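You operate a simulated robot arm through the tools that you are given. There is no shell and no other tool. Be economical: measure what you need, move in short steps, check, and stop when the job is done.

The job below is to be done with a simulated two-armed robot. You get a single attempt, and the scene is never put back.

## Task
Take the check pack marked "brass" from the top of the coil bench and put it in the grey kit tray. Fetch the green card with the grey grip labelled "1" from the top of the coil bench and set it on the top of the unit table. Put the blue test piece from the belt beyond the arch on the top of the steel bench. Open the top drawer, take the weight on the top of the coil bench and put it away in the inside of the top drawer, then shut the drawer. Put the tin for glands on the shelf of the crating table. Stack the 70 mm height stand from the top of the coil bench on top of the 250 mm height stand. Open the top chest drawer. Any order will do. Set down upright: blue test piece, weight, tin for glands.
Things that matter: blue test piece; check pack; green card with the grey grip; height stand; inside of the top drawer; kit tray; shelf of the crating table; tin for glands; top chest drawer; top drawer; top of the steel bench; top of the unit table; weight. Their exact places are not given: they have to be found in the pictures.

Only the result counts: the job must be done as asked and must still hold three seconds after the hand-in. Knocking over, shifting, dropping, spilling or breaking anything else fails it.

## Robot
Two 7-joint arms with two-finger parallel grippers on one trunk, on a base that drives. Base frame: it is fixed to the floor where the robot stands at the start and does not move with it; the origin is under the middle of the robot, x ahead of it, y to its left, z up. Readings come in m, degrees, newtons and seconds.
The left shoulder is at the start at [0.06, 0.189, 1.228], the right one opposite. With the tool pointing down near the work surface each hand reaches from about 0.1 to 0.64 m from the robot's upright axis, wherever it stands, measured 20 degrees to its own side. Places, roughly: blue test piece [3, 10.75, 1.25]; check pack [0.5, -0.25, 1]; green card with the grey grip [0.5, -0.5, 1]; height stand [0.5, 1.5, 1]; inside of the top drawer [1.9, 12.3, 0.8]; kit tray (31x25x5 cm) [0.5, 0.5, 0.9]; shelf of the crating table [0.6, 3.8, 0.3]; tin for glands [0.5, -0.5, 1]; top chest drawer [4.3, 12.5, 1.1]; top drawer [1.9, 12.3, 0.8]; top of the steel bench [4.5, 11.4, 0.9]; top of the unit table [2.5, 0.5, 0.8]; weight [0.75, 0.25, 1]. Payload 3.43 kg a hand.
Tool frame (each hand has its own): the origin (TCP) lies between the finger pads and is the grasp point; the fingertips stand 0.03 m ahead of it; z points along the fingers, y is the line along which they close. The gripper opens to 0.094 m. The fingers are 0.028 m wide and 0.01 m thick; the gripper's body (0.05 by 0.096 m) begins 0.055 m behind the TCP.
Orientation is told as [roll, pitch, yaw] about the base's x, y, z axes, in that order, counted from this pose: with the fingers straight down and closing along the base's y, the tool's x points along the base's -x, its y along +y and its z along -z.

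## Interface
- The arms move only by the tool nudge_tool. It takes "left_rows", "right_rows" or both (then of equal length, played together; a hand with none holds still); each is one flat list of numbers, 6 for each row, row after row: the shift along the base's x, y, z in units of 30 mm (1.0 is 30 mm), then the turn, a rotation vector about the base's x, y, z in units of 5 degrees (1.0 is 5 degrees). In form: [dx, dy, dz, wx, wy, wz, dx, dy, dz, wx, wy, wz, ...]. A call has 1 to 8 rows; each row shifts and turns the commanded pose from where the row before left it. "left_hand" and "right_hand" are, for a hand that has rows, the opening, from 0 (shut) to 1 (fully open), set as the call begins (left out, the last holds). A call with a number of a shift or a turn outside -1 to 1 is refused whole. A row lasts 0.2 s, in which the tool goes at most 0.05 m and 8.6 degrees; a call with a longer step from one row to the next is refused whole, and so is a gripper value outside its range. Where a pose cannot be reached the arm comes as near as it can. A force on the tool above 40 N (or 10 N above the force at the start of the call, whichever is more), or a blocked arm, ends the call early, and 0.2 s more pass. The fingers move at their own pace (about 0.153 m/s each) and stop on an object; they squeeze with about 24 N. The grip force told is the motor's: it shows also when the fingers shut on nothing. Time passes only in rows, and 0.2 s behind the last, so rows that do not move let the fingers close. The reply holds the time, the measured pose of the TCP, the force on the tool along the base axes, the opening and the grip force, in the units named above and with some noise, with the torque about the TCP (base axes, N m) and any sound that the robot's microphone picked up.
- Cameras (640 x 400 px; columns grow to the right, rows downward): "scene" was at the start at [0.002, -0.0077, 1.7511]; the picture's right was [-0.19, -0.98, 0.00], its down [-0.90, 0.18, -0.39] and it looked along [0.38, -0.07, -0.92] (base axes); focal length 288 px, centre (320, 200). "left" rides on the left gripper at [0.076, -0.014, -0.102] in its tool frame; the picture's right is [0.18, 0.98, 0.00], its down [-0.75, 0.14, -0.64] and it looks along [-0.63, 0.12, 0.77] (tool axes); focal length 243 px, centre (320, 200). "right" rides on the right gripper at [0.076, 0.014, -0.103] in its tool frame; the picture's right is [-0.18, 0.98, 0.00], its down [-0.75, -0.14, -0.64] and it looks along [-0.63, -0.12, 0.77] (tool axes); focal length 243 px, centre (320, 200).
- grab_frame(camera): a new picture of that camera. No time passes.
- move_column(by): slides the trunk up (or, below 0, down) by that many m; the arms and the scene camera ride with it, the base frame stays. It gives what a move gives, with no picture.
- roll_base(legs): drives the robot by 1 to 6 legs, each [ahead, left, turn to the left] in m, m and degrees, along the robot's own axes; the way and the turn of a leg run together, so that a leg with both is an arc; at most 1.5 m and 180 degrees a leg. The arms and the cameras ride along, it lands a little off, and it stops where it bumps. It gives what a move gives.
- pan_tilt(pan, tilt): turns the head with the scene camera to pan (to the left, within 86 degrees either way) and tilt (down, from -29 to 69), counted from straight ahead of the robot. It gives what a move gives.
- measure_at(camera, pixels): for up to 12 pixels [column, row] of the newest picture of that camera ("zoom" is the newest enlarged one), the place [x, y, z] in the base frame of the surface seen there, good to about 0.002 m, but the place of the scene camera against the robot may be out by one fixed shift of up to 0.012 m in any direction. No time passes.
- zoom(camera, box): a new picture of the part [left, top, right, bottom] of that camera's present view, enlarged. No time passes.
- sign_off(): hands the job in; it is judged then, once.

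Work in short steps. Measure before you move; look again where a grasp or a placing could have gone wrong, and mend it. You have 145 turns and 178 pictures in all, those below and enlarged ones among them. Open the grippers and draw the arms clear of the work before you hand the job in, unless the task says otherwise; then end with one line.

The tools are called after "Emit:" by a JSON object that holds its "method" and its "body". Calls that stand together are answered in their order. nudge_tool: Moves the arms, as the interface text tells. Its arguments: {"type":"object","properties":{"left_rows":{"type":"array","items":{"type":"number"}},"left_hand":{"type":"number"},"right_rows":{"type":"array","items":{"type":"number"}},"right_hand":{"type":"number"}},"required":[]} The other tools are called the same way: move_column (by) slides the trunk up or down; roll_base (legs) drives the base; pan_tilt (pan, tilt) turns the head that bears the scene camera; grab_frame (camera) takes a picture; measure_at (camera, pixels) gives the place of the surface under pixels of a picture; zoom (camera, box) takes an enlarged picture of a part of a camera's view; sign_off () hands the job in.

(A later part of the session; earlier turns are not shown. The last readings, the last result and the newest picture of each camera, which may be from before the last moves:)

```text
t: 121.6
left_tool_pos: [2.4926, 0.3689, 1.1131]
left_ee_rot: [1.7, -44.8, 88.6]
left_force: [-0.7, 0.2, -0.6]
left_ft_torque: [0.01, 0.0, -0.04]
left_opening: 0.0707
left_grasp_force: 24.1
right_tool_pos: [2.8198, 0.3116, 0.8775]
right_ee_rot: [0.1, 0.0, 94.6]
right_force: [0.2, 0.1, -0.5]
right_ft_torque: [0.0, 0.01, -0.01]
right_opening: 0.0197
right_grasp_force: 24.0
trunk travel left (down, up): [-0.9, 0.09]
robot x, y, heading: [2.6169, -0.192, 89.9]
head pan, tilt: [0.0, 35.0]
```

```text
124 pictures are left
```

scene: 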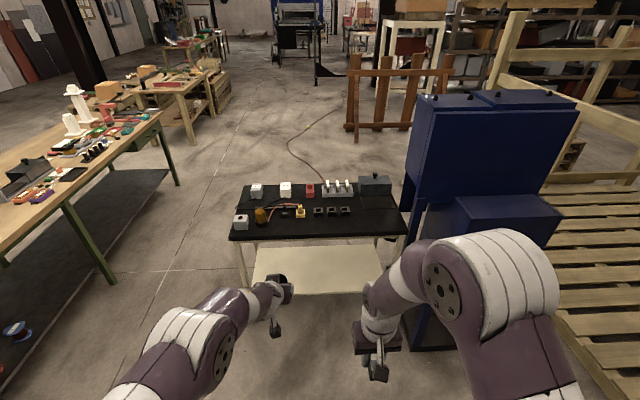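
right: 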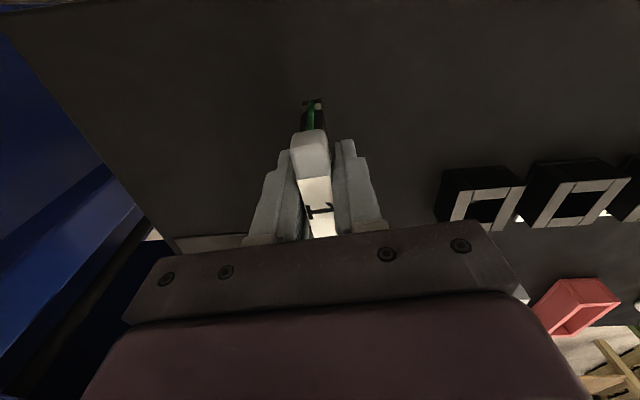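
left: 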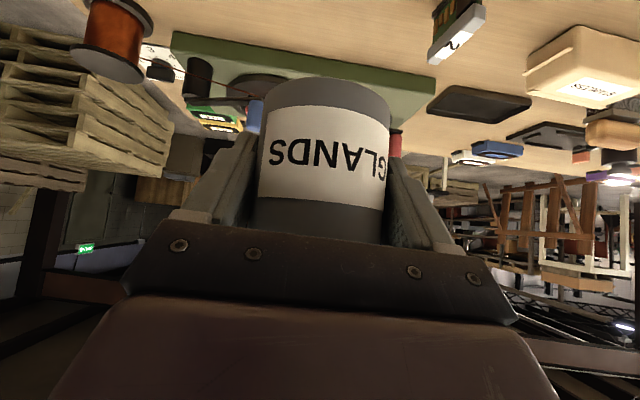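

Clear of the sockets. Lower 24 mm, then in small steps to contact.

Emit:
{"method": "nudge_tool", "body": {"right_rows": [0, 0, -0.6, 0, 0, 0, 0, 0, -0.2, 0, 0, 0, 0, 0, 0, 0, 0, 0]}}

Emit:
{"method": "nudge_tool", "body": {"right_rows": [0, 0, -0.06, 0, 0, 0, 0, 0, 0, 0, 0, 0]}}

```text
t: 122.4
left_tool_pos: [2.4916, 0.3685, 1.114]
left_ee_rot: [1.6, -45.1, 88.7]
left_force: [0.1, -0.4, -1.4]
left_ft_torque: [0.0, 0.0, 0.02]
left_opening: 0.0706
left_grasp_force: 23.5
right_tool_pos: [2.8196, 0.3113, 0.8542]
right_ee_rot: [0.0, 0.0, 94.7]
right_force: [-0.7, -0.3, -1.5]
right_ft_torque: [0.0, -0.03, -0.01]
right_opening: 0.0197
right_grasp_force: 23.8
trunk travel left (down, up): [-0.9, 0.09]
robot x, y, heading: [2.6163, -0.1871, 90.0]
head pan, tilt: [0.0, 35.0]
```

```text
t: 123.0
left_tool_pos: [2.4913, 0.3686, 1.1146]
left_ee_rot: [1.6, -44.9, 88.7]
left_force: [0.4, -0.1, -0.5]
left_ft_torque: [-0.03, 0.01, 0.04]
left_opening: 0.0708
left_grasp_force: 23.5
right_tool_pos: [2.8187, 0.3111, 0.8532]
right_ee_rot: [-0.1, -0.1, 94.6]
right_force: [0.6, -0.3, -1.2]
right_ft_torque: [0.02, -0.02, -0.01]
right_opening: 0.0199
right_grasp_force: 24.0
trunk travel left (down, up): [-0.9, 0.09]
robot x, y, heading: [2.6196, -0.1897, 90.1]
head pan, tilt: [0.0, 35.0]
```

Emit:
{"method": "nudge_tool", "body": {"right_rows": [0, 0, -0.05, 0, 0, 0, 0, 0, 0, 0, 0, 0]}}

Emit:
{"method": "nudge_tool", "body": {"right_rows": [0, 0, -0.04, 0, 0, 0, 0, 0, 0, 0, 0, 0]}}

```text
t: 123.6
left_tool_pos: [2.4914, 0.3683, 1.1129]
left_ee_rot: [1.7, -45.0, 88.8]
left_force: [0.0, 0.1, -0.5]
left_ft_torque: [0.01, -0.01, -0.01]
left_opening: 0.0705
left_grasp_force: 24.4
right_tool_pos: [2.819, 0.3111, 0.8531]
right_ee_rot: [0.0, -0.1, 94.7]
right_force: [-0.1, 1.5, 6.1]
right_ft_torque: [-0.13, 0.01, -0.04]
right_opening: 0.0199
right_grasp_force: 24.5
trunk travel left (down, up): [-0.9, 0.09]
robot x, y, heading: [2.6161, -0.1846, 90.1]
head pan, tilt: [0.0, 35.0]
```

```text
t: 124.2
left_tool_pos: [2.4906, 0.3673, 1.1137]
left_ee_rot: [1.6, -45.0, 88.7]
left_force: [-0.1, 0.3, -1.2]
left_ft_torque: [-0.02, 0.01, 0.0]
left_opening: 0.0705
left_grasp_force: 23.6
right_tool_pos: [2.8195, 0.3107, 0.8528]
right_ee_rot: [0.0, -0.3, 94.6]
right_force: [1.3, 3.6, 17.1]
right_ft_torque: [-0.41, -0.06, 0.06]
right_opening: 0.0198
right_grasp_force: 24.0
trunk travel left (down, up): [-0.9, 0.09]
robot x, y, heading: [2.6177, -0.1882, 89.9]
head pan, tilt: [0.0, 35.0]
```

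Contact is made. I ease off 1 mm, release, lift and look.

Emit:
{"method": "nudge_tool", "body": {"right_rows": [0, 0, 0.04, 0, 0, 0]}}

Emit:
{"method": "nudge_tool", "body": {"right_rows": [0, 0, 0, 0, 0, 0, 0, 0, 0, 0, 0, 0, 0, 0, 0.5, 0, 0, 0, 0, 0, 1, 0, 0, 0, 0, 0, 1, 0, 0, 0, 0, 0, 1, 0, 0, 0, 0, 0, 1, 0, 0, 0, 0, 0, 1, 0, 0, 0], "right_hand": 1}}

Emit:
{"method": "nudge_tool", "body": {"right_rows": [0, 0, 1, 0, 0, 0, 0, 0, 1, 0, 0, 0, -0.5, -0.5, 1, 0, 0, 0, -0.5, -0.5, 1, 0, 0, 0, -0.5, -0.5, 0.5, 0, 0, 0, -0.5, -0.5, 0, 0, 0, 0]}}

Emit:
{"method": "grab_frame", "body": {"camera": "right"}}

```text
t: 124.6
left_tool_pos: [2.4908, 0.3682, 1.1136]
left_ee_rot: [1.6, -45.0, 88.7]
left_force: [0.3, -0.9, -1.0]
left_ft_torque: [0.01, 0.01, -0.03]
left_opening: 0.0705
left_grasp_force: 24.2
right_tool_pos: [2.8189, 0.3119, 0.8513]
right_ee_rot: [0.0, 0.0, 94.5]
right_force: [-1.3, 5.3, 9.6]
right_ft_torque: [0.13, 0.05, -0.01]
right_opening: 0.0198
right_grasp_force: 24.3
trunk travel left (down, up): [-0.9, 0.09]
robot x, y, heading: [2.6172, -0.191, 90.2]
head pan, tilt: [0.0, 35.0]
```

```text
t: 126.4
left_tool_pos: [2.4918, 0.3687, 1.1143]
left_ee_rot: [1.5, -45.0, 88.7]
left_force: [-0.2, -0.4, -0.9]
left_ft_torque: [0.05, -0.01, -0.03]
left_opening: 0.0708
left_grasp_force: 24.5
right_tool_pos: [2.819, 0.3095, 1.0175]
right_ee_rot: [0.0, 0.0, 94.6]
right_force: [-0.5, 0.4, -0.3]
right_ft_torque: [0.02, 0.0, -0.01]
right_opening: 0.0942
right_grasp_force: 0.1
trunk travel left (down, up): [-0.9, 0.09]
robot x, y, heading: [2.615, -0.1904, 90.0]
head pan, tilt: [0.0, 35.0]
```

```text
t: 127.8
left_tool_pos: [2.4914, 0.3681, 1.1142]
left_ee_rot: [1.6, -45.0, 88.7]
left_force: [0.3, -0.5, -1.3]
left_ft_torque: [0.0, -0.01, 0.0]
left_opening: 0.0707
left_grasp_force: 24.6
right_tool_pos: [2.7598, 0.2495, 1.1533]
right_ee_rot: [-0.1, 0.0, 94.7]
right_force: [-0.5, -0.5, -0.5]
right_ft_torque: [0.01, 0.0, 0.01]
right_opening: 0.0942
right_grasp_force: 0.1
trunk travel left (down, up): [-0.9, 0.09]
robot x, y, heading: [2.6184, -0.1924, 90.3]
head pan, tilt: [0.0, 35.0]
```

```text
123 pictures are left
```

right: 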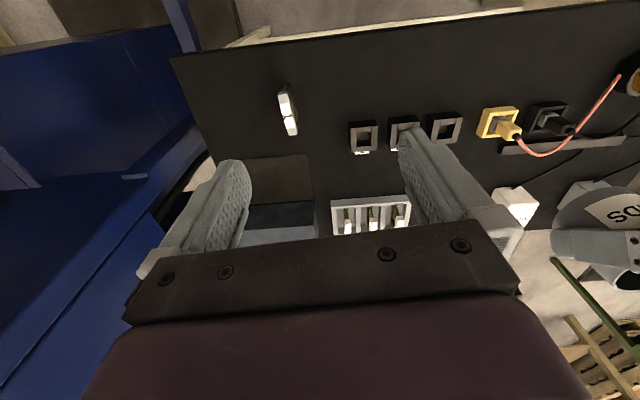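

The card stands at (288,110), upright. Next, the weight from the bench's far side: I back off, turn to face -x and drive between bench and unit table.

Emit:
{"method": "roll_base", "body": {"legs": [[-0.55, 0, 0], [0, 0, 90], [1.1, 0, 0], [0, -0.9, 0]]}}

Emit:
{"method": "pan_tilt", "body": {"pan": 0, "tilt": 45}}

Emit:
{"method": "grab_frame", "body": {"camera": "scene"}}

```text
t: 144.5
left_tool_pos: [0.9491, 0.0334, 1.114]
left_ee_rot: [1.6, -45.0, 178.2]
left_force: [0.5, 0.0, -0.7]
left_ft_torque: [0.02, 0.0, 0.03]
left_opening: 0.07
left_grasp_force: 23.8
right_tool_pos: [1.0708, 0.3013, 1.152]
right_ee_rot: [0.0, 0.1, -176.0]
right_force: [0.4, -0.4, -0.3]
right_ft_torque: [0.01, 0.04, -0.01]
right_opening: 0.0938
right_grasp_force: 0.1
trunk travel left (down, up): [-0.9, 0.09]
robot x, y, heading: [1.5097, 0.1527, 179.7]
head pan, tilt: [0.0, 35.0]
```

```text
t: 145.2
left_tool_pos: [0.9499, 0.034, 1.114]
left_ee_rot: [1.7, -45.0, 178.2]
left_force: [1.4, 0.4, -1.9]
left_ft_torque: [0.02, 0.0, 0.03]
left_opening: 0.07
left_grasp_force: 23.7
right_tool_pos: [1.0701, 0.301, 1.1531]
right_ee_rot: [0.0, -0.1, -176.0]
right_force: [1.1, -0.8, -0.1]
right_ft_torque: [-0.02, -0.03, -0.02]
right_opening: 0.0939
right_grasp_force: 0.1
trunk travel left (down, up): [-0.9, 0.09]
robot x, y, heading: [1.5089, 0.1549, 179.4]
head pan, tilt: [0.0, 45.0]
```

```text
122 pictures are left
```

scene: 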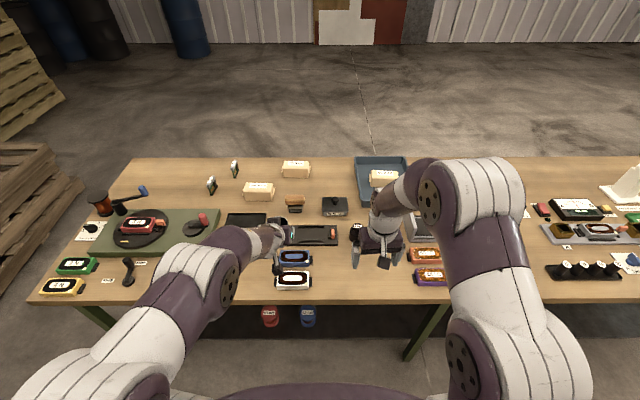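

Emit:
{"method": "grab_frame", "body": {"camera": "right"}}

Emit:
{"method": "measure_at", "body": {"camera": "scene", "pixels": [[350, 300], [355, 235], [357, 243], [200, 300], [309, 320], [300, 280], [430, 255]]}}

```text
121 pictures are left
```

right: 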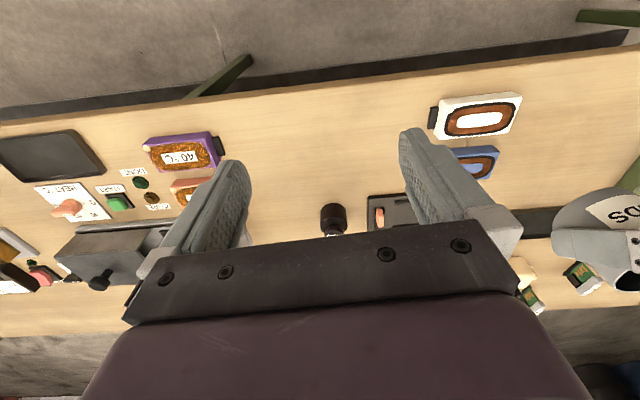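

```text
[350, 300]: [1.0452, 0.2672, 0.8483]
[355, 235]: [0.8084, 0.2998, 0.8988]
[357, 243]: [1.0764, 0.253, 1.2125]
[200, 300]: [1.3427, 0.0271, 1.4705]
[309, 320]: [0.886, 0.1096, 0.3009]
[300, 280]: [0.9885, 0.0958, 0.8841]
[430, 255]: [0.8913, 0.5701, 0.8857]
```

The bench's far edge is x≈1.05. I drive 0.18 m ahead and look with the right camera at the weight.

Emit:
{"method": "roll_base", "body": {"legs": [[0.17, 0, 0]]}}

Emit:
{"method": "grab_frame", "body": {"camera": "right"}}

```text
t: 146.7
left_tool_pos: [0.7799, 0.038, 1.1148]
left_ee_rot: [1.7, -45.1, 177.9]
left_force: [0.7, -0.2, -0.4]
left_ft_torque: [0.0, 0.02, 0.02]
left_opening: 0.0702
left_grasp_force: 23.8
right_tool_pos: [0.901, 0.3054, 1.1539]
right_ee_rot: [0.1, -0.1, -176.2]
right_force: [0.8, -0.6, 0.5]
right_ft_torque: [-0.01, 0.0, 0.06]
right_opening: 0.0937
right_grasp_force: 0.1
trunk travel left (down, up): [-0.9, 0.09]
robot x, y, heading: [1.337, 0.155, 179.4]
head pan, tilt: [0.0, 45.0]
```

```text
120 pictures are left
```

right: 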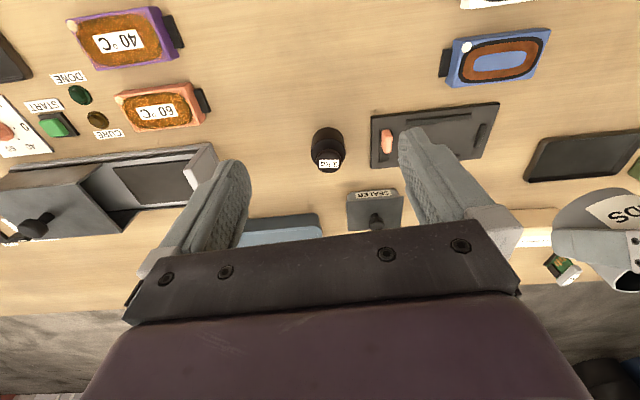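

The weight ("…kg") is at (327,150). I zoom and measure it and its neighbours.

Emit:
{"method": "zoom", "body": {"camera": "right", "box": [290, 110, 400, 200]}}

Emit:
{"method": "measure_at", "body": {"camera": "right", "pixels": [[312, 142], [345, 142], [328, 128], [329, 162], [329, 171], [341, 162], [370, 120], [320, 155]]}}

```text
4.44 times, centred on (345, 155) of right
```

zoom: 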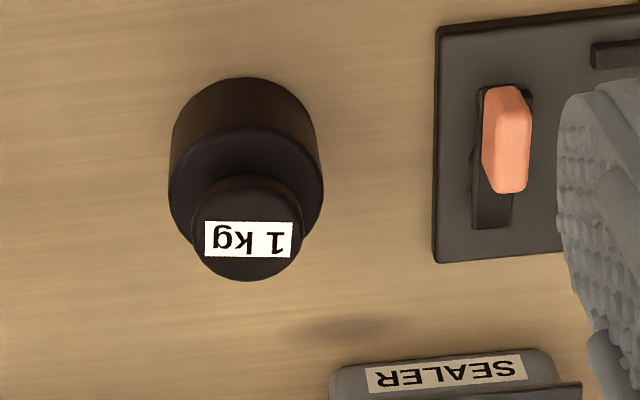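

```text
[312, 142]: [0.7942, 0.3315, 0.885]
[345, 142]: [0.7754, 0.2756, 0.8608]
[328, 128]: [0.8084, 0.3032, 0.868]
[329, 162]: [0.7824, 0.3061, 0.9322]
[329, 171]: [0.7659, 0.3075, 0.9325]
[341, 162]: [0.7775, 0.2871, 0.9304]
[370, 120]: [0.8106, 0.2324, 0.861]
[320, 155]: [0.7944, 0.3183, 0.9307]
```

Weight centre is (0.780,0.304), diameter ≈0.055. I move over it and lower to z≈0.90.

Emit:
{"method": "nudge_tool", "body": {"right_rows": [-1, 0, 0, 0, 0, 0, -1, 0, 0, 0, 0, 0, -1, 0, -0.5, 0, 0, 0, -1, -0.05, -1, 0, 0, 0, 0, 0, -1, 0, 0, 0, 0, 0, -1, 0, 0, 0, 0, 0, -1, 0, 0, 0, 0, 0, -1, 0, 0, 0]}}

Emit:
{"method": "grab_frame", "body": {"camera": "right"}}

```text
t: 148.5
left_tool_pos: [0.7768, 0.0391, 1.114]
left_ee_rot: [1.8, -44.8, 177.9]
left_force: [-0.6, -0.2, -1.1]
left_ft_torque: [-0.02, -0.01, -0.03]
left_opening: 0.0699
left_grasp_force: 24.4
right_tool_pos: [0.7807, 0.3018, 0.987]
right_ee_rot: [0.0, 0.0, -176.3]
right_force: [-0.2, -0.8, -0.2]
right_ft_torque: [0.01, 0.01, 0.01]
right_opening: 0.0942
right_grasp_force: 0.1
trunk travel left (down, up): [-0.9, 0.09]
robot x, y, heading: [1.3365, 0.1545, 179.1]
head pan, tilt: [0.0, 45.0]
```

```text
118 pictures are left
```

right: 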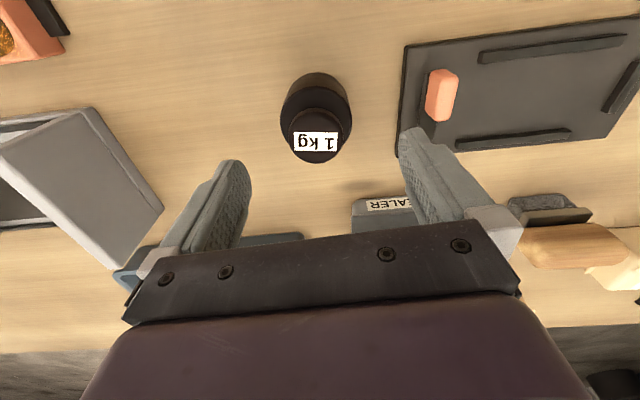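

Aligned; I lower 89 mm and close.

Emit:
{"method": "nudge_tool", "body": {"right_rows": [0, 0.06, -1, 0, 0, 0, 0, 0, -1, 0, 0, 0, 0, 0, -0.95, 0, 0, 0]}}

Emit:
{"method": "nudge_tool", "body": {"right_rows": [0, 0, 0, 0, 0, 0, 0, 0, 0, 0, 0, 0, 0, 0, 0, 0, 0, 0, 0, 0, 0, 0, 0, 0], "right_hand": 0}}

Emit:
{"method": "nudge_tool", "body": {"right_rows": [0, 0, 0.5, 0, 0, 0, 0, 0, 1, 0, 0, 0, 0, 0, 1, 0, 0, 0, 0, 0, 1, 0, 0, 0, 0, 0, 1, 0, 0, 0, 0, 0, 1, 0, 0, 0, 0, 0, 1, 0, 0, 0, 0, 0, 1, 0, 0, 0]}}

Emit:
{"method": "grab_frame", "body": {"camera": "right"}}

```text
t: 149.3
left_tool_pos: [0.7776, 0.0396, 1.1142]
left_ee_rot: [1.5, -44.9, 177.9]
left_force: [-0.1, -0.3, -1.5]
left_ft_torque: [-0.03, 0.0, 0.0]
left_opening: 0.0694
left_grasp_force: 23.9
right_tool_pos: [0.7772, 0.3055, 0.8985]
right_ee_rot: [0.0, -0.1, -176.2]
right_force: [-0.2, -0.5, 0.1]
right_ft_torque: [-0.02, 0.01, 0.02]
right_opening: 0.0939
right_grasp_force: 0.0
trunk travel left (down, up): [-0.9, 0.09]
robot x, y, heading: [1.3377, 0.1601, 179.2]
head pan, tilt: [0.0, 45.0]
```

```text
t: 150.3
left_tool_pos: [0.7779, 0.0387, 1.1132]
left_ee_rot: [1.6, -45.0, 177.9]
left_force: [-0.2, 1.0, -0.8]
left_ft_torque: [0.01, 0.02, -0.02]
left_opening: 0.0695
left_grasp_force: 24.1
right_tool_pos: [0.7789, 0.3054, 0.8986]
right_ee_rot: [0.0, 0.1, -176.2]
right_force: [-0.1, 1.8, 0.7]
right_ft_torque: [0.03, 0.15, -0.1]
right_opening: 0.0574
right_grasp_force: 23.7
trunk travel left (down, up): [-0.9, 0.09]
robot x, y, heading: [1.3395, 0.1582, 179.4]
head pan, tilt: [0.0, 45.0]
```

```text
t: 152.1
left_tool_pos: [0.7763, 0.0397, 1.1143]
left_ee_rot: [1.7, -44.8, 177.8]
left_force: [0.7, -1.0, -1.5]
left_ft_torque: [-0.03, 0.02, 0.01]
left_opening: 0.0693
left_grasp_force: 23.9
right_tool_pos: [0.7824, 0.3057, 1.1239]
right_ee_rot: [-0.1, 0.1, -176.1]
right_force: [0.2, 1.0, -9.1]
right_ft_torque: [-0.02, 0.02, 0.01]
right_opening: 0.0573
right_grasp_force: 24.0
trunk travel left (down, up): [-0.9, 0.09]
robot x, y, heading: [1.3394, 0.1536, 179.4]
head pan, tilt: [0.0, 45.0]
```

```text
117 pictures are left
```

right: 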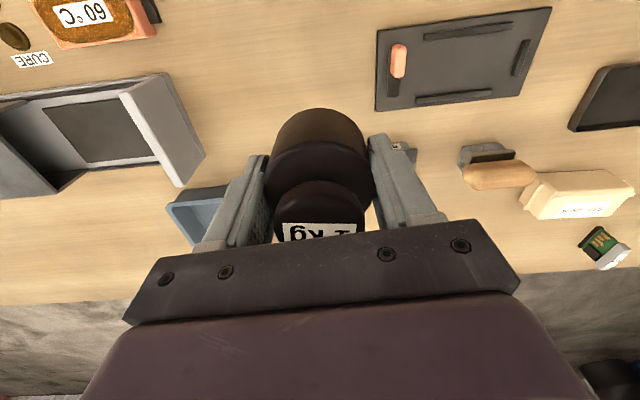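

The weight is held (9 N). I back off, turn to face +y and drive toward the crating table, then look at it and at the tin grip.

Emit:
{"method": "roll_base", "body": {"legs": [[-0.22, 0, 0], [0, 0, -90], [1.2, 0, 0]]}}

Emit:
{"method": "pan_tilt", "body": {"pan": 20, "tilt": 25}}

Emit:
{"method": "grab_frame", "body": {"camera": "scene"}}

Emit:
{"method": "grab_frame", "body": {"camera": "left"}}

```text
t: 163.3
left_tool_pos: [1.4254, 1.9289, 1.1132]
left_ee_rot: [1.7, -44.9, 88.7]
left_force: [-0.2, -0.4, -0.8]
left_ft_torque: [0.01, 0.01, 0.03]
left_opening: 0.0691
left_grasp_force: 24.1
right_tool_pos: [1.6919, 1.9286, 1.1227]
right_ee_rot: [0.1, 0.1, 94.7]
right_force: [0.2, -0.4, -10.0]
right_ft_torque: [-0.03, 0.01, 0.02]
right_opening: 0.0573
right_grasp_force: 24.1
trunk travel left (down, up): [-0.9, 0.09]
robot x, y, heading: [1.5544, 1.3681, 90.1]
head pan, tilt: [0.0, 45.0]
```

```text
t: 164.1
left_tool_pos: [1.426, 1.9296, 1.1139]
left_ee_rot: [1.6, -45.0, 88.7]
left_force: [-0.3, 0.2, -1.6]
left_ft_torque: [0.02, 0.0, -0.01]
left_opening: 0.0687
left_grasp_force: 24.4
right_tool_pos: [1.6917, 1.9296, 1.1223]
right_ee_rot: [-0.1, 0.1, 94.7]
right_force: [-0.1, 0.2, -10.4]
right_ft_torque: [-0.01, -0.01, -0.03]
right_opening: 0.0571
right_grasp_force: 23.8
trunk travel left (down, up): [-0.9, 0.09]
robot x, y, heading: [1.553, 1.3669, 90.0]
head pan, tilt: [20.0, 25.0]
```

```text
116 pictures are left
```

scene: 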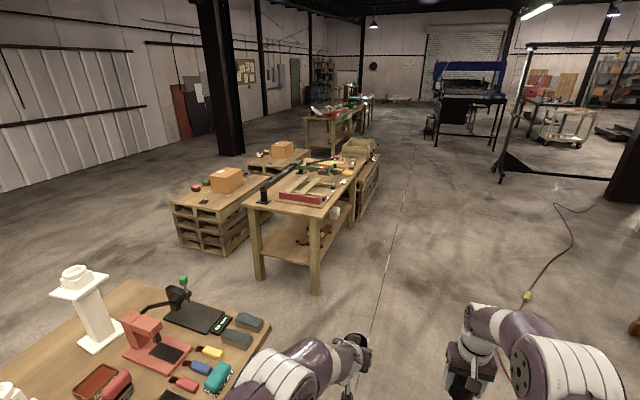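

```text
115 pictures are left
```

left: 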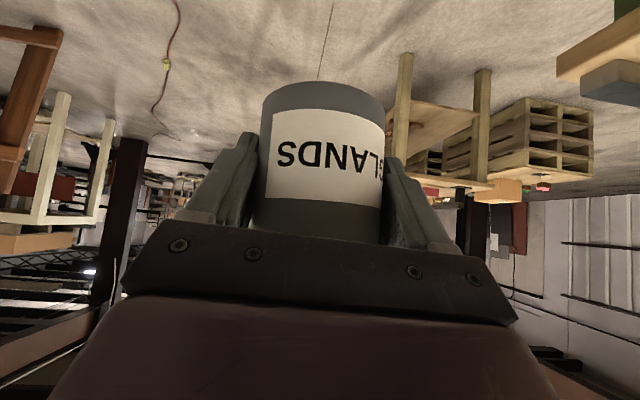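

The tin is still upright in the grip. I measure the crating table's edges and shelf.

Emit:
{"method": "measure_at", "body": {"camera": "scene", "pixels": [[320, 217], [243, 205], [355, 170], [318, 285], [262, 270], [350, 230], [290, 250], [335, 240], [310, 232], [325, 205], [300, 262], [350, 215]]}}

Emit:
{"method": "zoom", "body": {"camera": "scene", "box": [230, 150, 390, 300]}}

```text
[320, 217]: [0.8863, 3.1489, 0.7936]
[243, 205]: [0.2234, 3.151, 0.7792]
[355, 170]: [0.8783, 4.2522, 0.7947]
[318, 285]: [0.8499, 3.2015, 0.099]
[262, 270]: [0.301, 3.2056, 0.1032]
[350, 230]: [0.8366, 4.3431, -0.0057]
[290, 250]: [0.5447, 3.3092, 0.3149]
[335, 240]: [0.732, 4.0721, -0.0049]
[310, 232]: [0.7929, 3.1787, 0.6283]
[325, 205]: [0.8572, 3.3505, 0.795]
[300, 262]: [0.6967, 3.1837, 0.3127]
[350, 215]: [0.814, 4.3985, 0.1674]
```

```text
2.67 times, centred on (310, 225) of scene
```

zoom: 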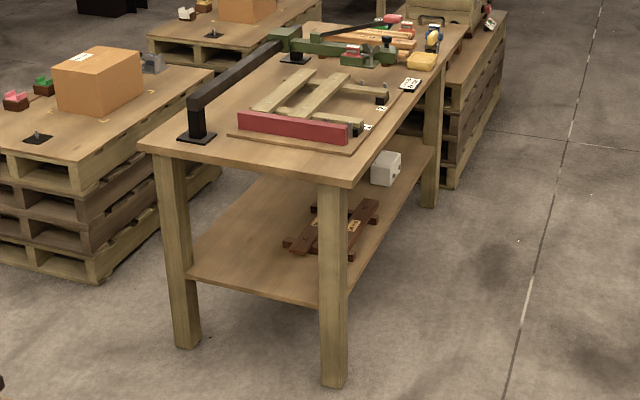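

The shelf (z≈0.32) is free near the close end. I measure where its objects start and its long edge.

Emit:
{"method": "measure_at", "body": {"camera": "zoom", "pixels": [[290, 245], [310, 258], [350, 255], [360, 270], [380, 205], [370, 180], [350, 240], [375, 250], [405, 210], [310, 285], [315, 205], [220, 265]]}}

```text
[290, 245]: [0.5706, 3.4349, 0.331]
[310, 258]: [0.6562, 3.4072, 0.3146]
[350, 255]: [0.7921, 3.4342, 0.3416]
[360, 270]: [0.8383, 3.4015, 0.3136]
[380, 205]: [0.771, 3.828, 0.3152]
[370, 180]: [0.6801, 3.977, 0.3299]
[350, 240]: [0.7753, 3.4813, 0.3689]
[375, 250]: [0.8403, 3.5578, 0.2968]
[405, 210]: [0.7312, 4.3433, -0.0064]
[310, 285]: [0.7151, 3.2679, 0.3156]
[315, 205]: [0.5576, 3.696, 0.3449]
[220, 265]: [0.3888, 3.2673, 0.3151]
```

I plan to place the tin on the shelf's near end (~(0.5,3.29)) from the -y side. First I draw the right hand (weight) back and up, then drive to (0.62,2.46).

Emit:
{"method": "nudge_tool", "body": {"right_rows": [0, -1, 0.6, 0, 0, 0, 0, -1, 0.6, 0, 0, 0, 0, -1, 0.6, 0, 0, 0, 0, -1, 0.6, 0, 0, 0, 0, -1, 0.6, 0, 0, 0, 0, -1, 0.6, 0, 0, 0, 0, -1, 0.6, 0, 0, 0, 0, -1, 0.6, 0, 0, 0]}}

Emit:
{"method": "roll_base", "body": {"legs": [[1.09, 0, 0], [0, 0.93, 0]]}}

Emit:
{"method": "pan_tilt", "body": {"pan": 0, "tilt": 45}}

Emit:
{"method": "grab_frame", "body": {"camera": "scene"}}

```text
t: 165.9
left_tool_pos: [1.426, 1.927, 1.1138]
left_ee_rot: [1.8, -45.0, 88.7]
left_force: [0.4, 0.3, -1.3]
left_ft_torque: [0.0, 0.01, -0.02]
left_opening: 0.0686
left_grasp_force: 24.5
right_tool_pos: [1.6922, 1.6867, 1.2678]
right_ee_rot: [0.1, 0.0, 94.7]
right_force: [0.5, -1.2, -10.3]
right_ft_torque: [0.04, 0.04, 0.01]
right_opening: 0.0572
right_grasp_force: 23.6
trunk travel left (down, up): [-0.9, 0.09]
robot x, y, heading: [1.5518, 1.3669, 90.2]
head pan, tilt: [20.0, 25.0]
```

```text
t: 176.0
left_tool_pos: [0.4935, 3.0107, 1.1135]
left_ee_rot: [1.7, -44.9, 88.9]
left_force: [0.5, -0.4, -0.1]
left_ft_torque: [-0.01, 0.04, 0.03]
left_opening: 0.0687
left_grasp_force: 24.0
right_tool_pos: [0.7599, 2.773, 1.2672]
right_ee_rot: [0.0, 0.1, 94.8]
right_force: [-0.1, 0.2, -9.5]
right_ft_torque: [0.02, 0.02, 0.01]
right_opening: 0.057
right_grasp_force: 23.8
trunk travel left (down, up): [-0.9, 0.09]
robot x, y, heading: [0.6228, 2.4499, 90.4]
head pan, tilt: [20.0, 25.0]
```

```text
t: 176.8
left_tool_pos: [0.4923, 3.0106, 1.1132]
left_ee_rot: [1.5, -44.9, 88.9]
left_force: [0.2, -0.4, -0.9]
left_ft_torque: [0.01, -0.01, -0.02]
left_opening: 0.0684
left_grasp_force: 24.2
right_tool_pos: [0.7594, 2.7716, 1.2678]
right_ee_rot: [0.1, 0.2, 94.8]
right_force: [0.3, -0.3, -10.0]
right_ft_torque: [0.01, -0.01, 0.01]
right_opening: 0.0572
right_grasp_force: 23.1
trunk travel left (down, up): [-0.9, 0.09]
robot x, y, heading: [0.6193, 2.4496, 90.3]
head pan, tilt: [0.0, 45.0]
```

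```text
113 pictures are left
```

scene: 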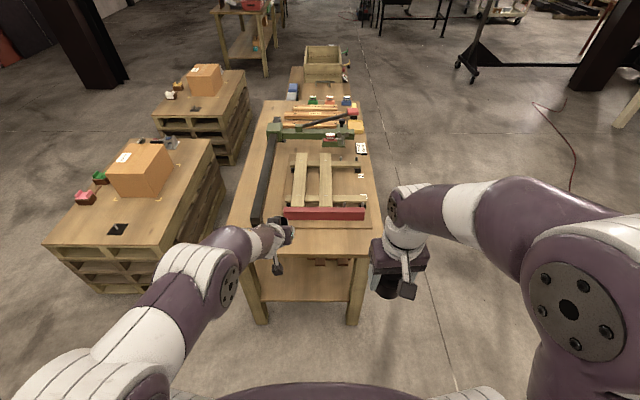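

I measure the neighbouring pallet (left) for clearance, then lower the trunk by 0.65 m here.

Emit:
{"method": "measure_at", "body": {"camera": "scene", "pixels": [[48, 245], [150, 262], [222, 200], [140, 290], [240, 227], [265, 265], [350, 262], [120, 210]]}}

Emit:
{"method": "move_column", "body": {"by": -0.65}}

Emit:
{"method": "grab_frame", "body": {"camera": "scene"}}

Emit:
{"method": "grab_frame", "body": {"camera": "left"}}

```text
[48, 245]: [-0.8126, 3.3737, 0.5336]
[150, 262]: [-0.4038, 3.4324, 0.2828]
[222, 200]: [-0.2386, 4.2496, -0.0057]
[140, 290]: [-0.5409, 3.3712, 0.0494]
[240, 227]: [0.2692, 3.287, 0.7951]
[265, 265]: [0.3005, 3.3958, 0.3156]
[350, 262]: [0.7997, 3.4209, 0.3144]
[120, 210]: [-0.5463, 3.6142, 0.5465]
```

```text
refused: -0.65 is not a number from -0.4 to 0.4
```

```text
112 pictures are left
```

scene: 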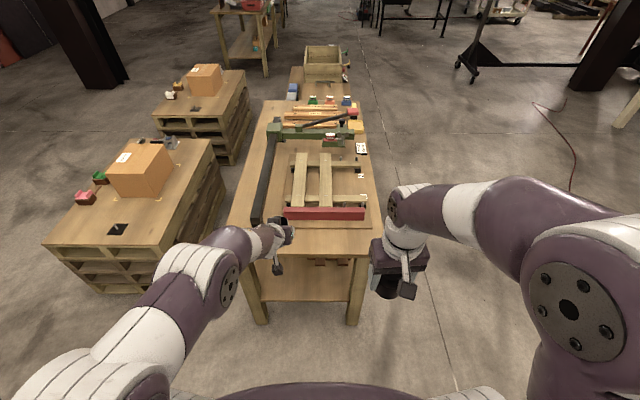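

```text
111 pictures are left
```

left: 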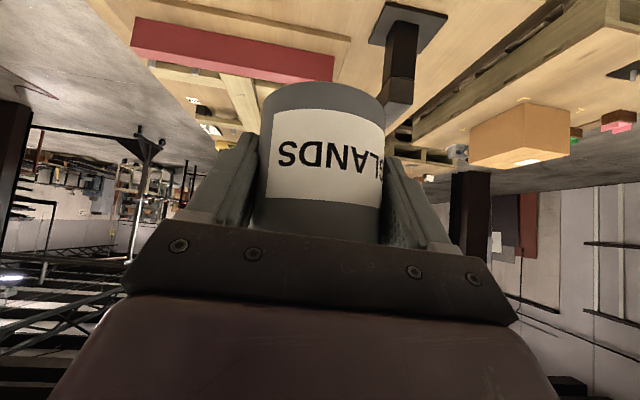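

The pallet is far enough. I lower the trunk in two moves of 0.4 and 0.26 m and look.

Emit:
{"method": "move_column", "body": {"by": -0.4}}

Emit:
{"method": "move_column", "body": {"by": -0.26}}

Emit:
{"method": "grab_frame", "body": {"camera": "scene"}}

Emit:
{"method": "grab_frame", "body": {"camera": "left"}}

```text
t: 180.6
left_tool_pos: [0.4922, 3.0097, 0.7138]
left_ee_rot: [1.7, -44.8, 88.9]
left_force: [-0.5, -0.3, -1.8]
left_ft_torque: [0.0, 0.01, -0.01]
left_opening: 0.0685
left_grasp_force: 24.3
right_tool_pos: [0.7611, 2.7719, 0.868]
right_ee_rot: [0.1, 0.1, 94.9]
right_force: [-0.3, 0.5, -10.6]
right_ft_torque: [-0.02, 0.02, 0.06]
right_opening: 0.0572
right_grasp_force: 24.0
trunk travel left (down, up): [-0.5, 0.49]
robot x, y, heading: [0.6216, 2.4482, 90.0]
head pan, tilt: [0.0, 45.0]
```

```text
t: 183.3
left_tool_pos: [0.4926, 3.0104, 0.4531]
left_ee_rot: [1.7, -44.9, 88.8]
left_force: [0.1, 0.4, -1.4]
left_ft_torque: [0.0, -0.03, 0.0]
left_opening: 0.0688
left_grasp_force: 24.0
right_tool_pos: [0.7595, 2.7722, 0.6058]
right_ee_rot: [0.0, 0.1, 94.8]
right_force: [-0.2, -0.1, -10.1]
right_ft_torque: [0.0, 0.01, -0.03]
right_opening: 0.0567
right_grasp_force: 24.1
trunk travel left (down, up): [-0.24, 0.75]
robot x, y, heading: [0.6206, 2.4486, 90.6]
head pan, tilt: [0.0, 45.0]
```

```text
110 pictures are left
```

scene: 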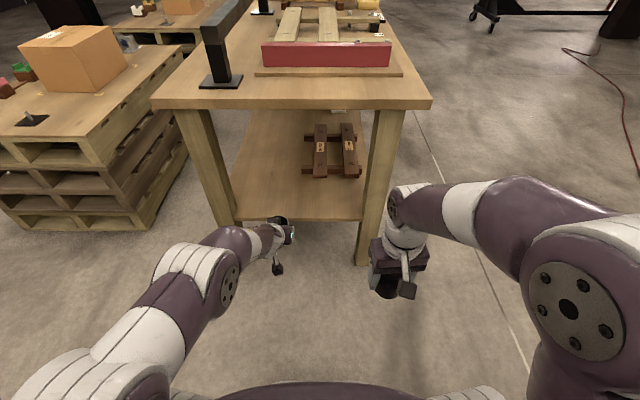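

```text
109 pictures are left
```

left: 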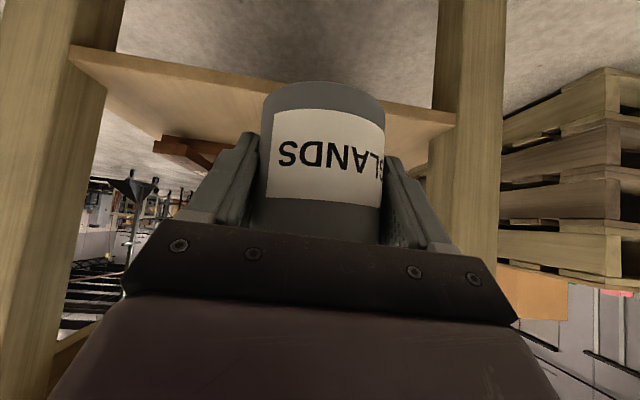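

The tin (bottom z≈0.41) is above the shelf level and in front of it. I measure the shelf edge with the left camera, then drive ahead 0.2 m.

Emit:
{"method": "measure_at", "body": {"camera": "left", "pixels": [[150, 75], [180, 110], [420, 125], [230, 110], [240, 92]]}}

Emit:
{"method": "roll_base", "body": {"legs": [[0.2, 0, 0]]}}

Emit:
{"method": "nudge_tool", "body": {"left_rows": [0, 0.8, 0, 0, 0, 0, 0, 0.8, 0, 0, 0, 0, 0, 0.7, 0, 0, 0, 0]}}

Emit:
{"method": "grab_frame", "body": {"camera": "scene"}}

Emit:
{"method": "grab_frame", "body": {"camera": "left"}}

```text
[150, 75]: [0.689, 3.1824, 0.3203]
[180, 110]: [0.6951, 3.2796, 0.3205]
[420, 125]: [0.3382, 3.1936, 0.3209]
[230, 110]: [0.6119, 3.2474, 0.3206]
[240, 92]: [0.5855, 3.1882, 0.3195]
```

```text
t: 184.9
left_tool_pos: [0.4938, 3.2106, 0.4536]
left_ee_rot: [1.6, -44.9, 88.6]
left_force: [0.8, 0.6, -0.9]
left_ft_torque: [-0.02, -0.02, -0.01]
left_opening: 0.0687
left_grasp_force: 23.9
right_tool_pos: [0.759, 2.9707, 0.607]
right_ee_rot: [0.0, 0.1, 94.6]
right_force: [0.2, -0.3, -10.1]
right_ft_torque: [-0.02, 0.0, 0.01]
right_opening: 0.057
right_grasp_force: 24.4
trunk travel left (down, up): [-0.24, 0.75]
robot x, y, heading: [0.6186, 2.6538, 89.8]
head pan, tilt: [0.0, 45.0]
```

```text
t: 185.7
left_tool_pos: [0.4952, 3.278, 0.4526]
left_ee_rot: [1.6, -44.9, 88.7]
left_force: [0.5, 1.0, -2.0]
left_ft_torque: [-0.04, 0.03, 0.0]
left_opening: 0.0686
left_grasp_force: 23.9
right_tool_pos: [0.7602, 2.9703, 0.6071]
right_ee_rot: [0.0, 0.1, 94.6]
right_force: [-1.0, -0.1, -10.3]
right_ft_torque: [-0.03, -0.02, -0.01]
right_opening: 0.0571
right_grasp_force: 24.3
trunk travel left (down, up): [-0.24, 0.75]
robot x, y, heading: [0.6174, 2.6496, 89.9]
head pan, tilt: [0.0, 45.0]
```

```text
108 pictures are left
```

scene: 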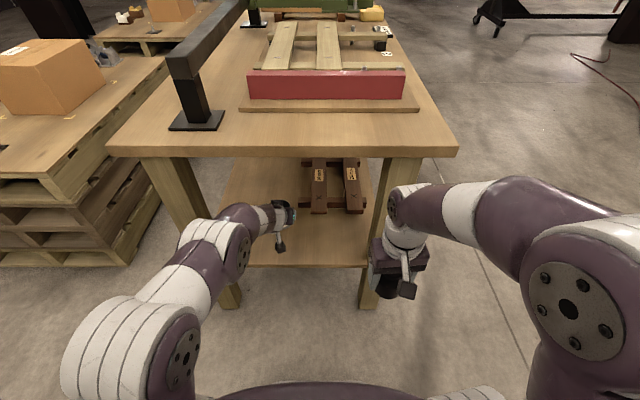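

```text
107 pictures are left
```

left: 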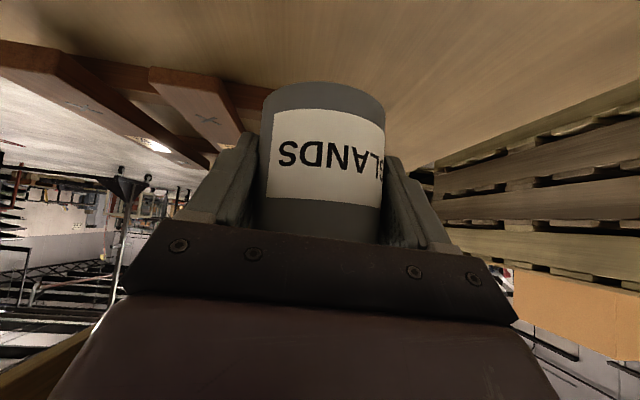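

The hand is inside, over the free shelf end. I lower 82 mm, then in small steps until contact.

Emit:
{"method": "nudge_tool", "body": {"left_rows": [0, 0, -0.8, 0, 0, 0, 0, 0, -0.8, 0, 0, 0, 0, 0, -0.8, 0, 0, 0, 0, 0, -0.35, 0, 0, 0, 0, 0, 0, 0, 0, 0]}}

Emit:
{"method": "nudge_tool", "body": {"left_rows": [0, 0, -0.08, 0, 0, 0, 0, 0, 0, 0, 0, 0]}}

Emit:
{"method": "nudge_tool", "body": {"left_rows": [0, 0, -0.06, 0, 0, 0, 0, 0, 0, 0, 0, 0]}}

Emit:
{"method": "nudge_tool", "body": {"left_rows": [0, 0, -0.06, 0, 0, 0, 0, 0, 0, 0, 0, 0]}}

```text
t: 186.9
left_tool_pos: [0.4938, 3.2782, 0.3696]
left_ee_rot: [1.8, -44.9, 88.6]
left_force: [-0.3, -0.4, -0.3]
left_ft_torque: [0.0, 0.0, 0.0]
left_opening: 0.0686
left_grasp_force: 24.6
right_tool_pos: [0.7607, 2.97, 0.6076]
right_ee_rot: [0.0, 0.1, 94.6]
right_force: [0.8, -0.7, -9.7]
right_ft_torque: [-0.04, 0.01, -0.02]
right_opening: 0.0571
right_grasp_force: 24.1
trunk travel left (down, up): [-0.24, 0.75]
robot x, y, heading: [0.6168, 2.6519, 90.1]
head pan, tilt: [0.0, 45.0]
```

```text
t: 187.5
left_tool_pos: [0.4946, 3.2789, 0.3666]
left_ee_rot: [1.6, -44.9, 88.7]
left_force: [-0.5, -0.2, -1.2]
left_ft_torque: [-0.02, 0.0, -0.01]
left_opening: 0.0687
left_grasp_force: 23.7
right_tool_pos: [0.7598, 2.9711, 0.6078]
right_ee_rot: [0.0, 0.2, 94.6]
right_force: [0.3, 0.0, -10.0]
right_ft_torque: [0.0, 0.01, 0.0]
right_opening: 0.0572
right_grasp_force: 23.9
trunk travel left (down, up): [-0.24, 0.75]
robot x, y, heading: [0.6208, 2.6522, 90.1]
head pan, tilt: [0.0, 45.0]
```

```text
t: 188.1
left_tool_pos: [0.4941, 3.279, 0.3666]
left_ee_rot: [1.6, -44.9, 88.6]
left_force: [-0.1, -0.5, -1.1]
left_ft_torque: [-0.04, 0.02, -0.02]
left_opening: 0.0688
left_grasp_force: 24.5
right_tool_pos: [0.7604, 2.969, 0.607]
right_ee_rot: [0.0, 0.1, 94.6]
right_force: [0.5, 0.1, -10.7]
right_ft_torque: [0.03, -0.01, 0.03]
right_opening: 0.057
right_grasp_force: 24.2
trunk travel left (down, up): [-0.24, 0.75]
robot x, y, heading: [0.6206, 2.6532, 90.3]
head pan, tilt: [0.0, 45.0]
```

```text
t: 188.7
left_tool_pos: [0.4943, 3.279, 0.3647]
left_ee_rot: [1.7, -45.0, 88.6]
left_force: [0.5, -0.4, -0.8]
left_ft_torque: [0.0, 0.01, -0.02]
left_opening: 0.0686
left_grasp_force: 24.2
right_tool_pos: [0.7607, 2.9702, 0.6081]
right_ee_rot: [0.0, 0.1, 94.7]
right_force: [0.3, 0.0, -9.4]
right_ft_torque: [0.01, -0.01, 0.0]
right_opening: 0.057
right_grasp_force: 24.1
trunk travel left (down, up): [-0.24, 0.75]
robot x, y, heading: [0.6202, 2.6531, 90.1]
head pan, tilt: [0.0, 45.0]
```

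Not yet touching; more small steps.

Emit:
{"method": "nudge_tool", "body": {"left_rows": [0, 0, -0.06, 0, 0, 0, 0, 0, 0, 0, 0, 0]}}

Emit:
{"method": "nudge_tool", "body": {"left_rows": [0, 0, -0.05, 0, 0, 0, 0, 0, 0, 0, 0, 0]}}

Emit:
{"method": "grab_frame", "body": {"camera": "left"}}

```text
t: 189.3
left_tool_pos: [0.495, 3.2785, 0.3646]
left_ee_rot: [1.8, -45.0, 88.6]
left_force: [0.0, -0.2, 5.5]
left_ft_torque: [-0.08, 0.22, -0.01]
left_opening: 0.0685
left_grasp_force: 23.8
right_tool_pos: [0.761, 2.9691, 0.6059]
right_ee_rot: [0.0, 0.0, 94.6]
right_force: [0.2, 0.3, -9.5]
right_ft_torque: [0.03, -0.01, -0.01]
right_opening: 0.0571
right_grasp_force: 23.9
trunk travel left (down, up): [-0.24, 0.75]
robot x, y, heading: [0.6225, 2.6499, 90.0]
head pan, tilt: [0.0, 45.0]
```

```text
t: 189.9
left_tool_pos: [0.4955, 3.2797, 0.3639]
left_ee_rot: [1.7, -45.0, 88.6]
left_force: [1.6, -0.3, 12.5]
left_ft_torque: [-0.17, 0.26, 0.02]
left_opening: 0.0685
left_grasp_force: 24.1
right_tool_pos: [0.7613, 2.9694, 0.6082]
right_ee_rot: [0.0, 0.0, 94.7]
right_force: [-0.3, -0.1, -9.5]
right_ft_torque: [-0.01, 0.02, 0.02]
right_opening: 0.0569
right_grasp_force: 24.1
trunk travel left (down, up): [-0.24, 0.75]
robot x, y, heading: [0.6229, 2.65, 90.2]
head pan, tilt: [0.0, 45.0]
```

```text
106 pictures are left
```

left: 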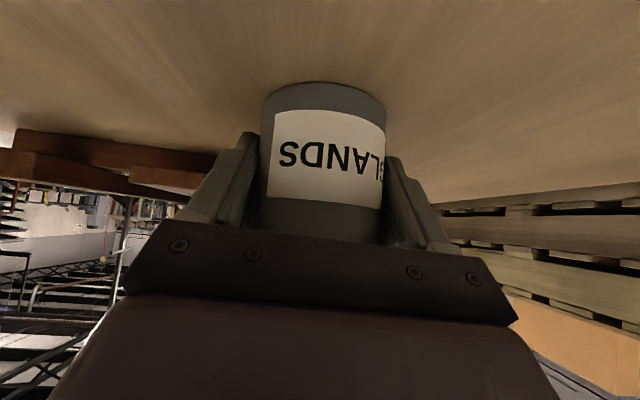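

The tin stands on the shelf. I release and withdraw along the tool axis, then look.

Emit:
{"method": "nudge_tool", "body": {"left_rows": [0, 0, 0.03, 0, 0, 0, 0, 0, 0, 0, 0, 0, 0, 0, 0, 0, 0, 0, 0, -0.6, 0.6, 0, 0, 0, 0, -0.7, 0.7, 0, 0, 0, 0, -0.7, 0.7, 0, 0, 0, 0, -0.8, 0.6, 0, 0, 0, 0, -1, 0.3, 0, 0, 0], "left_hand": 1}}

Emit:
{"method": "roll_base", "body": {"legs": [[-0.2, 0, 0]]}}

Emit:
{"method": "grab_frame", "body": {"camera": "left"}}

Emit:
{"method": "grab_frame", "body": {"camera": "scene"}}

```text
t: 191.7
left_tool_pos: [0.495, 3.1658, 0.4497]
left_ee_rot: [1.7, -44.9, 88.5]
left_force: [0.0, -0.3, 0.0]
left_ft_torque: [0.05, -0.02, -0.03]
left_opening: 0.0938
left_grasp_force: 0.1
right_tool_pos: [0.7599, 2.9697, 0.6073]
right_ee_rot: [0.1, 0.1, 94.6]
right_force: [0.9, -0.5, -9.7]
right_ft_torque: [0.02, -0.01, 0.03]
right_opening: 0.057
right_grasp_force: 23.6
trunk travel left (down, up): [-0.24, 0.75]
robot x, y, heading: [0.6195, 2.6465, 89.7]
head pan, tilt: [0.0, 45.0]
```

```text
t: 193.3
left_tool_pos: [0.4957, 2.9646, 0.4483]
left_ee_rot: [1.7, -44.9, 88.6]
left_force: [-0.1, 0.4, -0.5]
left_ft_torque: [0.01, 0.0, 0.04]
left_opening: 0.0943
left_grasp_force: 0.1
right_tool_pos: [0.7605, 2.7698, 0.608]
right_ee_rot: [0.0, 0.1, 94.6]
right_force: [0.0, 0.3, -9.8]
right_ft_torque: [-0.04, -0.02, 0.0]
right_opening: 0.0572
right_grasp_force: 23.7
trunk travel left (down, up): [-0.24, 0.75]
robot x, y, heading: [0.6206, 2.4511, 90.2]
head pan, tilt: [0.0, 45.0]
```

```text
105 pictures are left
```

left: 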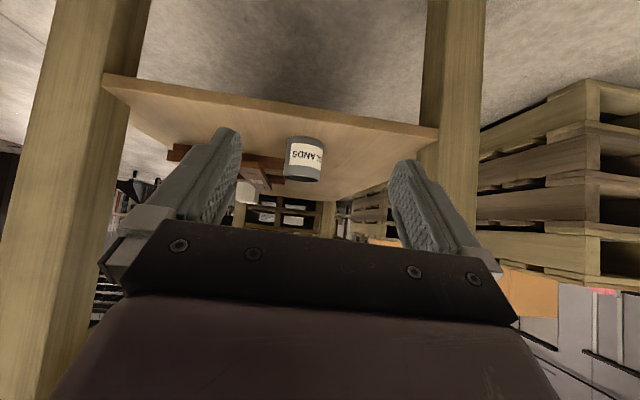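

```text
104 pictures are left
```

scene: 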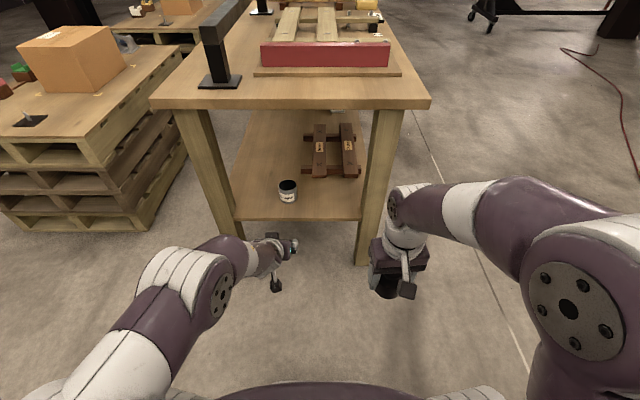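

The tin stands upright on the shelf at (288,190). I raise the trunk, untilt the left hand and go to the aisle to look north.

Emit:
{"method": "move_column", "body": {"by": 0.4}}

Emit:
{"method": "move_column", "body": {"by": 0.26}}

Emit:
{"method": "nudge_tool", "body": {"left_rows": [0, -0.3, 0, -1, 0, 0, 0, -0.3, 0, -1, 0, 0, 0, -0.3, 0, -1, 0, 0, 0, -0.3, 0, -1, 0, 0, 0, -0.3, 0, -1, 0, 0, 0, -0.3, 0, -1, 0, 0, 0, -0.3, 0, -1, 0, 0, 0, -0.3, 0, -1, 0, 0]}}

Emit:
{"method": "roll_base", "body": {"legs": [[0, -1.03, 0]]}}

Emit:
{"method": "pan_tilt", "body": {"pan": 0, "tilt": 12}}

Emit:
{"method": "grab_frame", "body": {"camera": "scene"}}

```text
t: 197.1
left_tool_pos: [0.4962, 2.9652, 0.8491]
left_ee_rot: [1.6, -44.9, 88.7]
left_force: [-0.1, 0.1, 0.1]
left_ft_torque: [0.01, -0.04, 0.02]
left_opening: 0.094
left_grasp_force: 0.1
right_tool_pos: [0.761, 2.7702, 1.0068]
right_ee_rot: [0.0, 0.2, 94.6]
right_force: [0.0, 0.6, -10.0]
right_ft_torque: [0.03, -0.01, 0.02]
right_opening: 0.0569
right_grasp_force: 23.7
trunk travel left (down, up): [-0.64, 0.35]
robot x, y, heading: [0.6191, 2.45, 90.1]
head pan, tilt: [0.0, 45.0]
```

```text
t: 199.8
left_tool_pos: [0.495, 2.9648, 1.1095]
left_ee_rot: [1.7, -44.9, 88.7]
left_force: [0.9, -0.1, -0.4]
left_ft_torque: [0.01, 0.0, 0.05]
left_opening: 0.094
left_grasp_force: 0.0
right_tool_pos: [0.7604, 2.7703, 1.2661]
right_ee_rot: [0.0, 0.2, 94.5]
right_force: [-0.4, -0.3, -10.1]
right_ft_torque: [-0.01, 0.01, -0.03]
right_opening: 0.0571
right_grasp_force: 24.5
trunk travel left (down, up): [-0.9, 0.09]
robot x, y, heading: [0.6173, 2.4488, 89.8]
head pan, tilt: [0.0, 45.0]
```

```text
t: 201.6
left_tool_pos: [0.4947, 2.8954, 1.1086]
left_ee_rot: [0.7, -4.8, 89.1]
left_force: [0.1, 0.2, 0.6]
left_ft_torque: [0.0, -0.04, -0.01]
left_opening: 0.0937
left_grasp_force: 0.1
left hand out of reach, approached as far as the arm can: row 6
right_tool_pos: [0.7607, 2.7704, 1.268]
right_ee_rot: [0.0, 0.1, 94.7]
right_force: [0.3, -0.6, -9.7]
right_ft_torque: [0.01, 0.0, -0.04]
right_opening: 0.0569
right_grasp_force: 23.9
trunk travel left (down, up): [-0.9, 0.09]
robot x, y, heading: [0.6193, 2.4508, 90.2]
head pan, tilt: [0.0, 45.0]
```

```text
t: 207.0
left_tool_pos: [1.559, 2.8883, 1.1094]
left_ee_rot: [0.8, -4.9, 87.7]
left_force: [-0.5, 1.0, -0.1]
left_ft_torque: [-0.05, 0.01, 0.03]
left_opening: 0.0941
left_grasp_force: 0.0
right_tool_pos: [1.8221, 2.7562, 1.2675]
right_ee_rot: [-0.1, 0.1, 93.2]
right_force: [0.1, -1.0, -9.9]
right_ft_torque: [-0.01, -0.01, 0.0]
right_opening: 0.057
right_grasp_force: 23.8
trunk travel left (down, up): [-0.9, 0.09]
robot x, y, heading: [1.6782, 2.4361, 88.7]
head pan, tilt: [0.0, 45.0]
```

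```text
t: 208.0
left_tool_pos: [1.5597, 2.8882, 1.1104]
left_ee_rot: [0.7, -4.9, 87.6]
left_force: [-0.1, -0.1, -0.1]
left_ft_torque: [-0.04, 0.01, 0.0]
left_opening: 0.0941
left_grasp_force: 0.1
right_tool_pos: [1.824, 2.7544, 1.2663]
right_ee_rot: [0.2, 0.1, 93.2]
right_force: [-0.5, -0.3, -10.2]
right_ft_torque: [-0.01, -0.03, -0.01]
right_opening: 0.0573
right_grasp_force: 23.6
trunk travel left (down, up): [-0.9, 0.09]
robot x, y, heading: [1.6769, 2.4426, 88.6]
head pan, tilt: [0.0, 12.0]
```

```text
103 pictures are left
```

scene: 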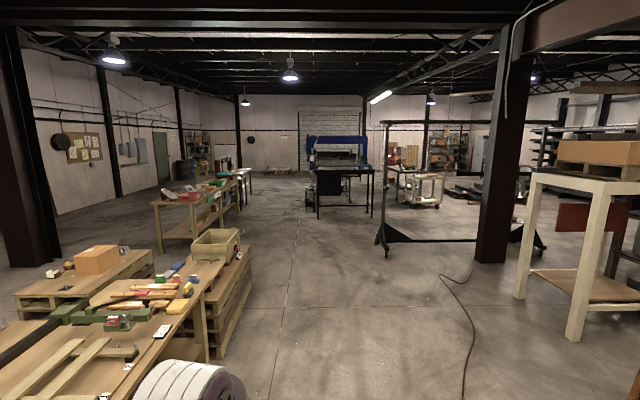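

I zoom on the far end and measure distances there.

Emit:
{"method": "zoom", "body": {"camera": "scene", "box": [280, 110, 480, 240]}}

Emit:
{"method": "measure_at", "body": {"camera": "scene", "pixels": [[343, 190], [320, 200], [372, 200], [355, 160], [387, 250], [440, 205], [400, 185], [310, 210], [240, 205], [490, 255], [385, 140], [225, 250]]}}

```text
3.08 times, centred on (380, 175) of scene
```

zoom: 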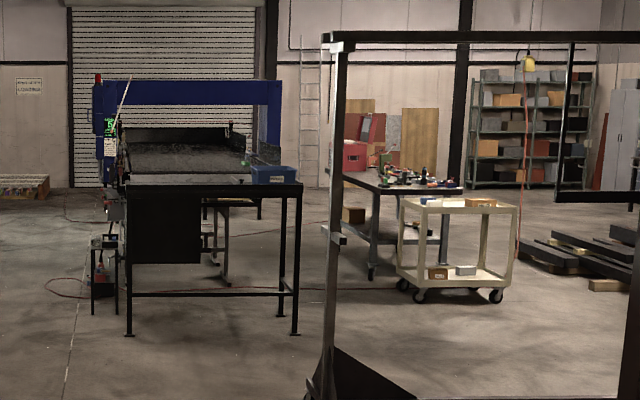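

```text
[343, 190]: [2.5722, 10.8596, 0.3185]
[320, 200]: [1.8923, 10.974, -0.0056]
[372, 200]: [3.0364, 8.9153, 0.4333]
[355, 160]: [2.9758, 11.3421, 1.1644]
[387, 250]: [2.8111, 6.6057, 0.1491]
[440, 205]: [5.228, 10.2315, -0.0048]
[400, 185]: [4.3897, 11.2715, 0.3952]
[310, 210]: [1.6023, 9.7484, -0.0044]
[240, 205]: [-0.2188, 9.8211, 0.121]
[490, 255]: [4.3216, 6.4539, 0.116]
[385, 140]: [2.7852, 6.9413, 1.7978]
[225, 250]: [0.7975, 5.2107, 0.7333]
```

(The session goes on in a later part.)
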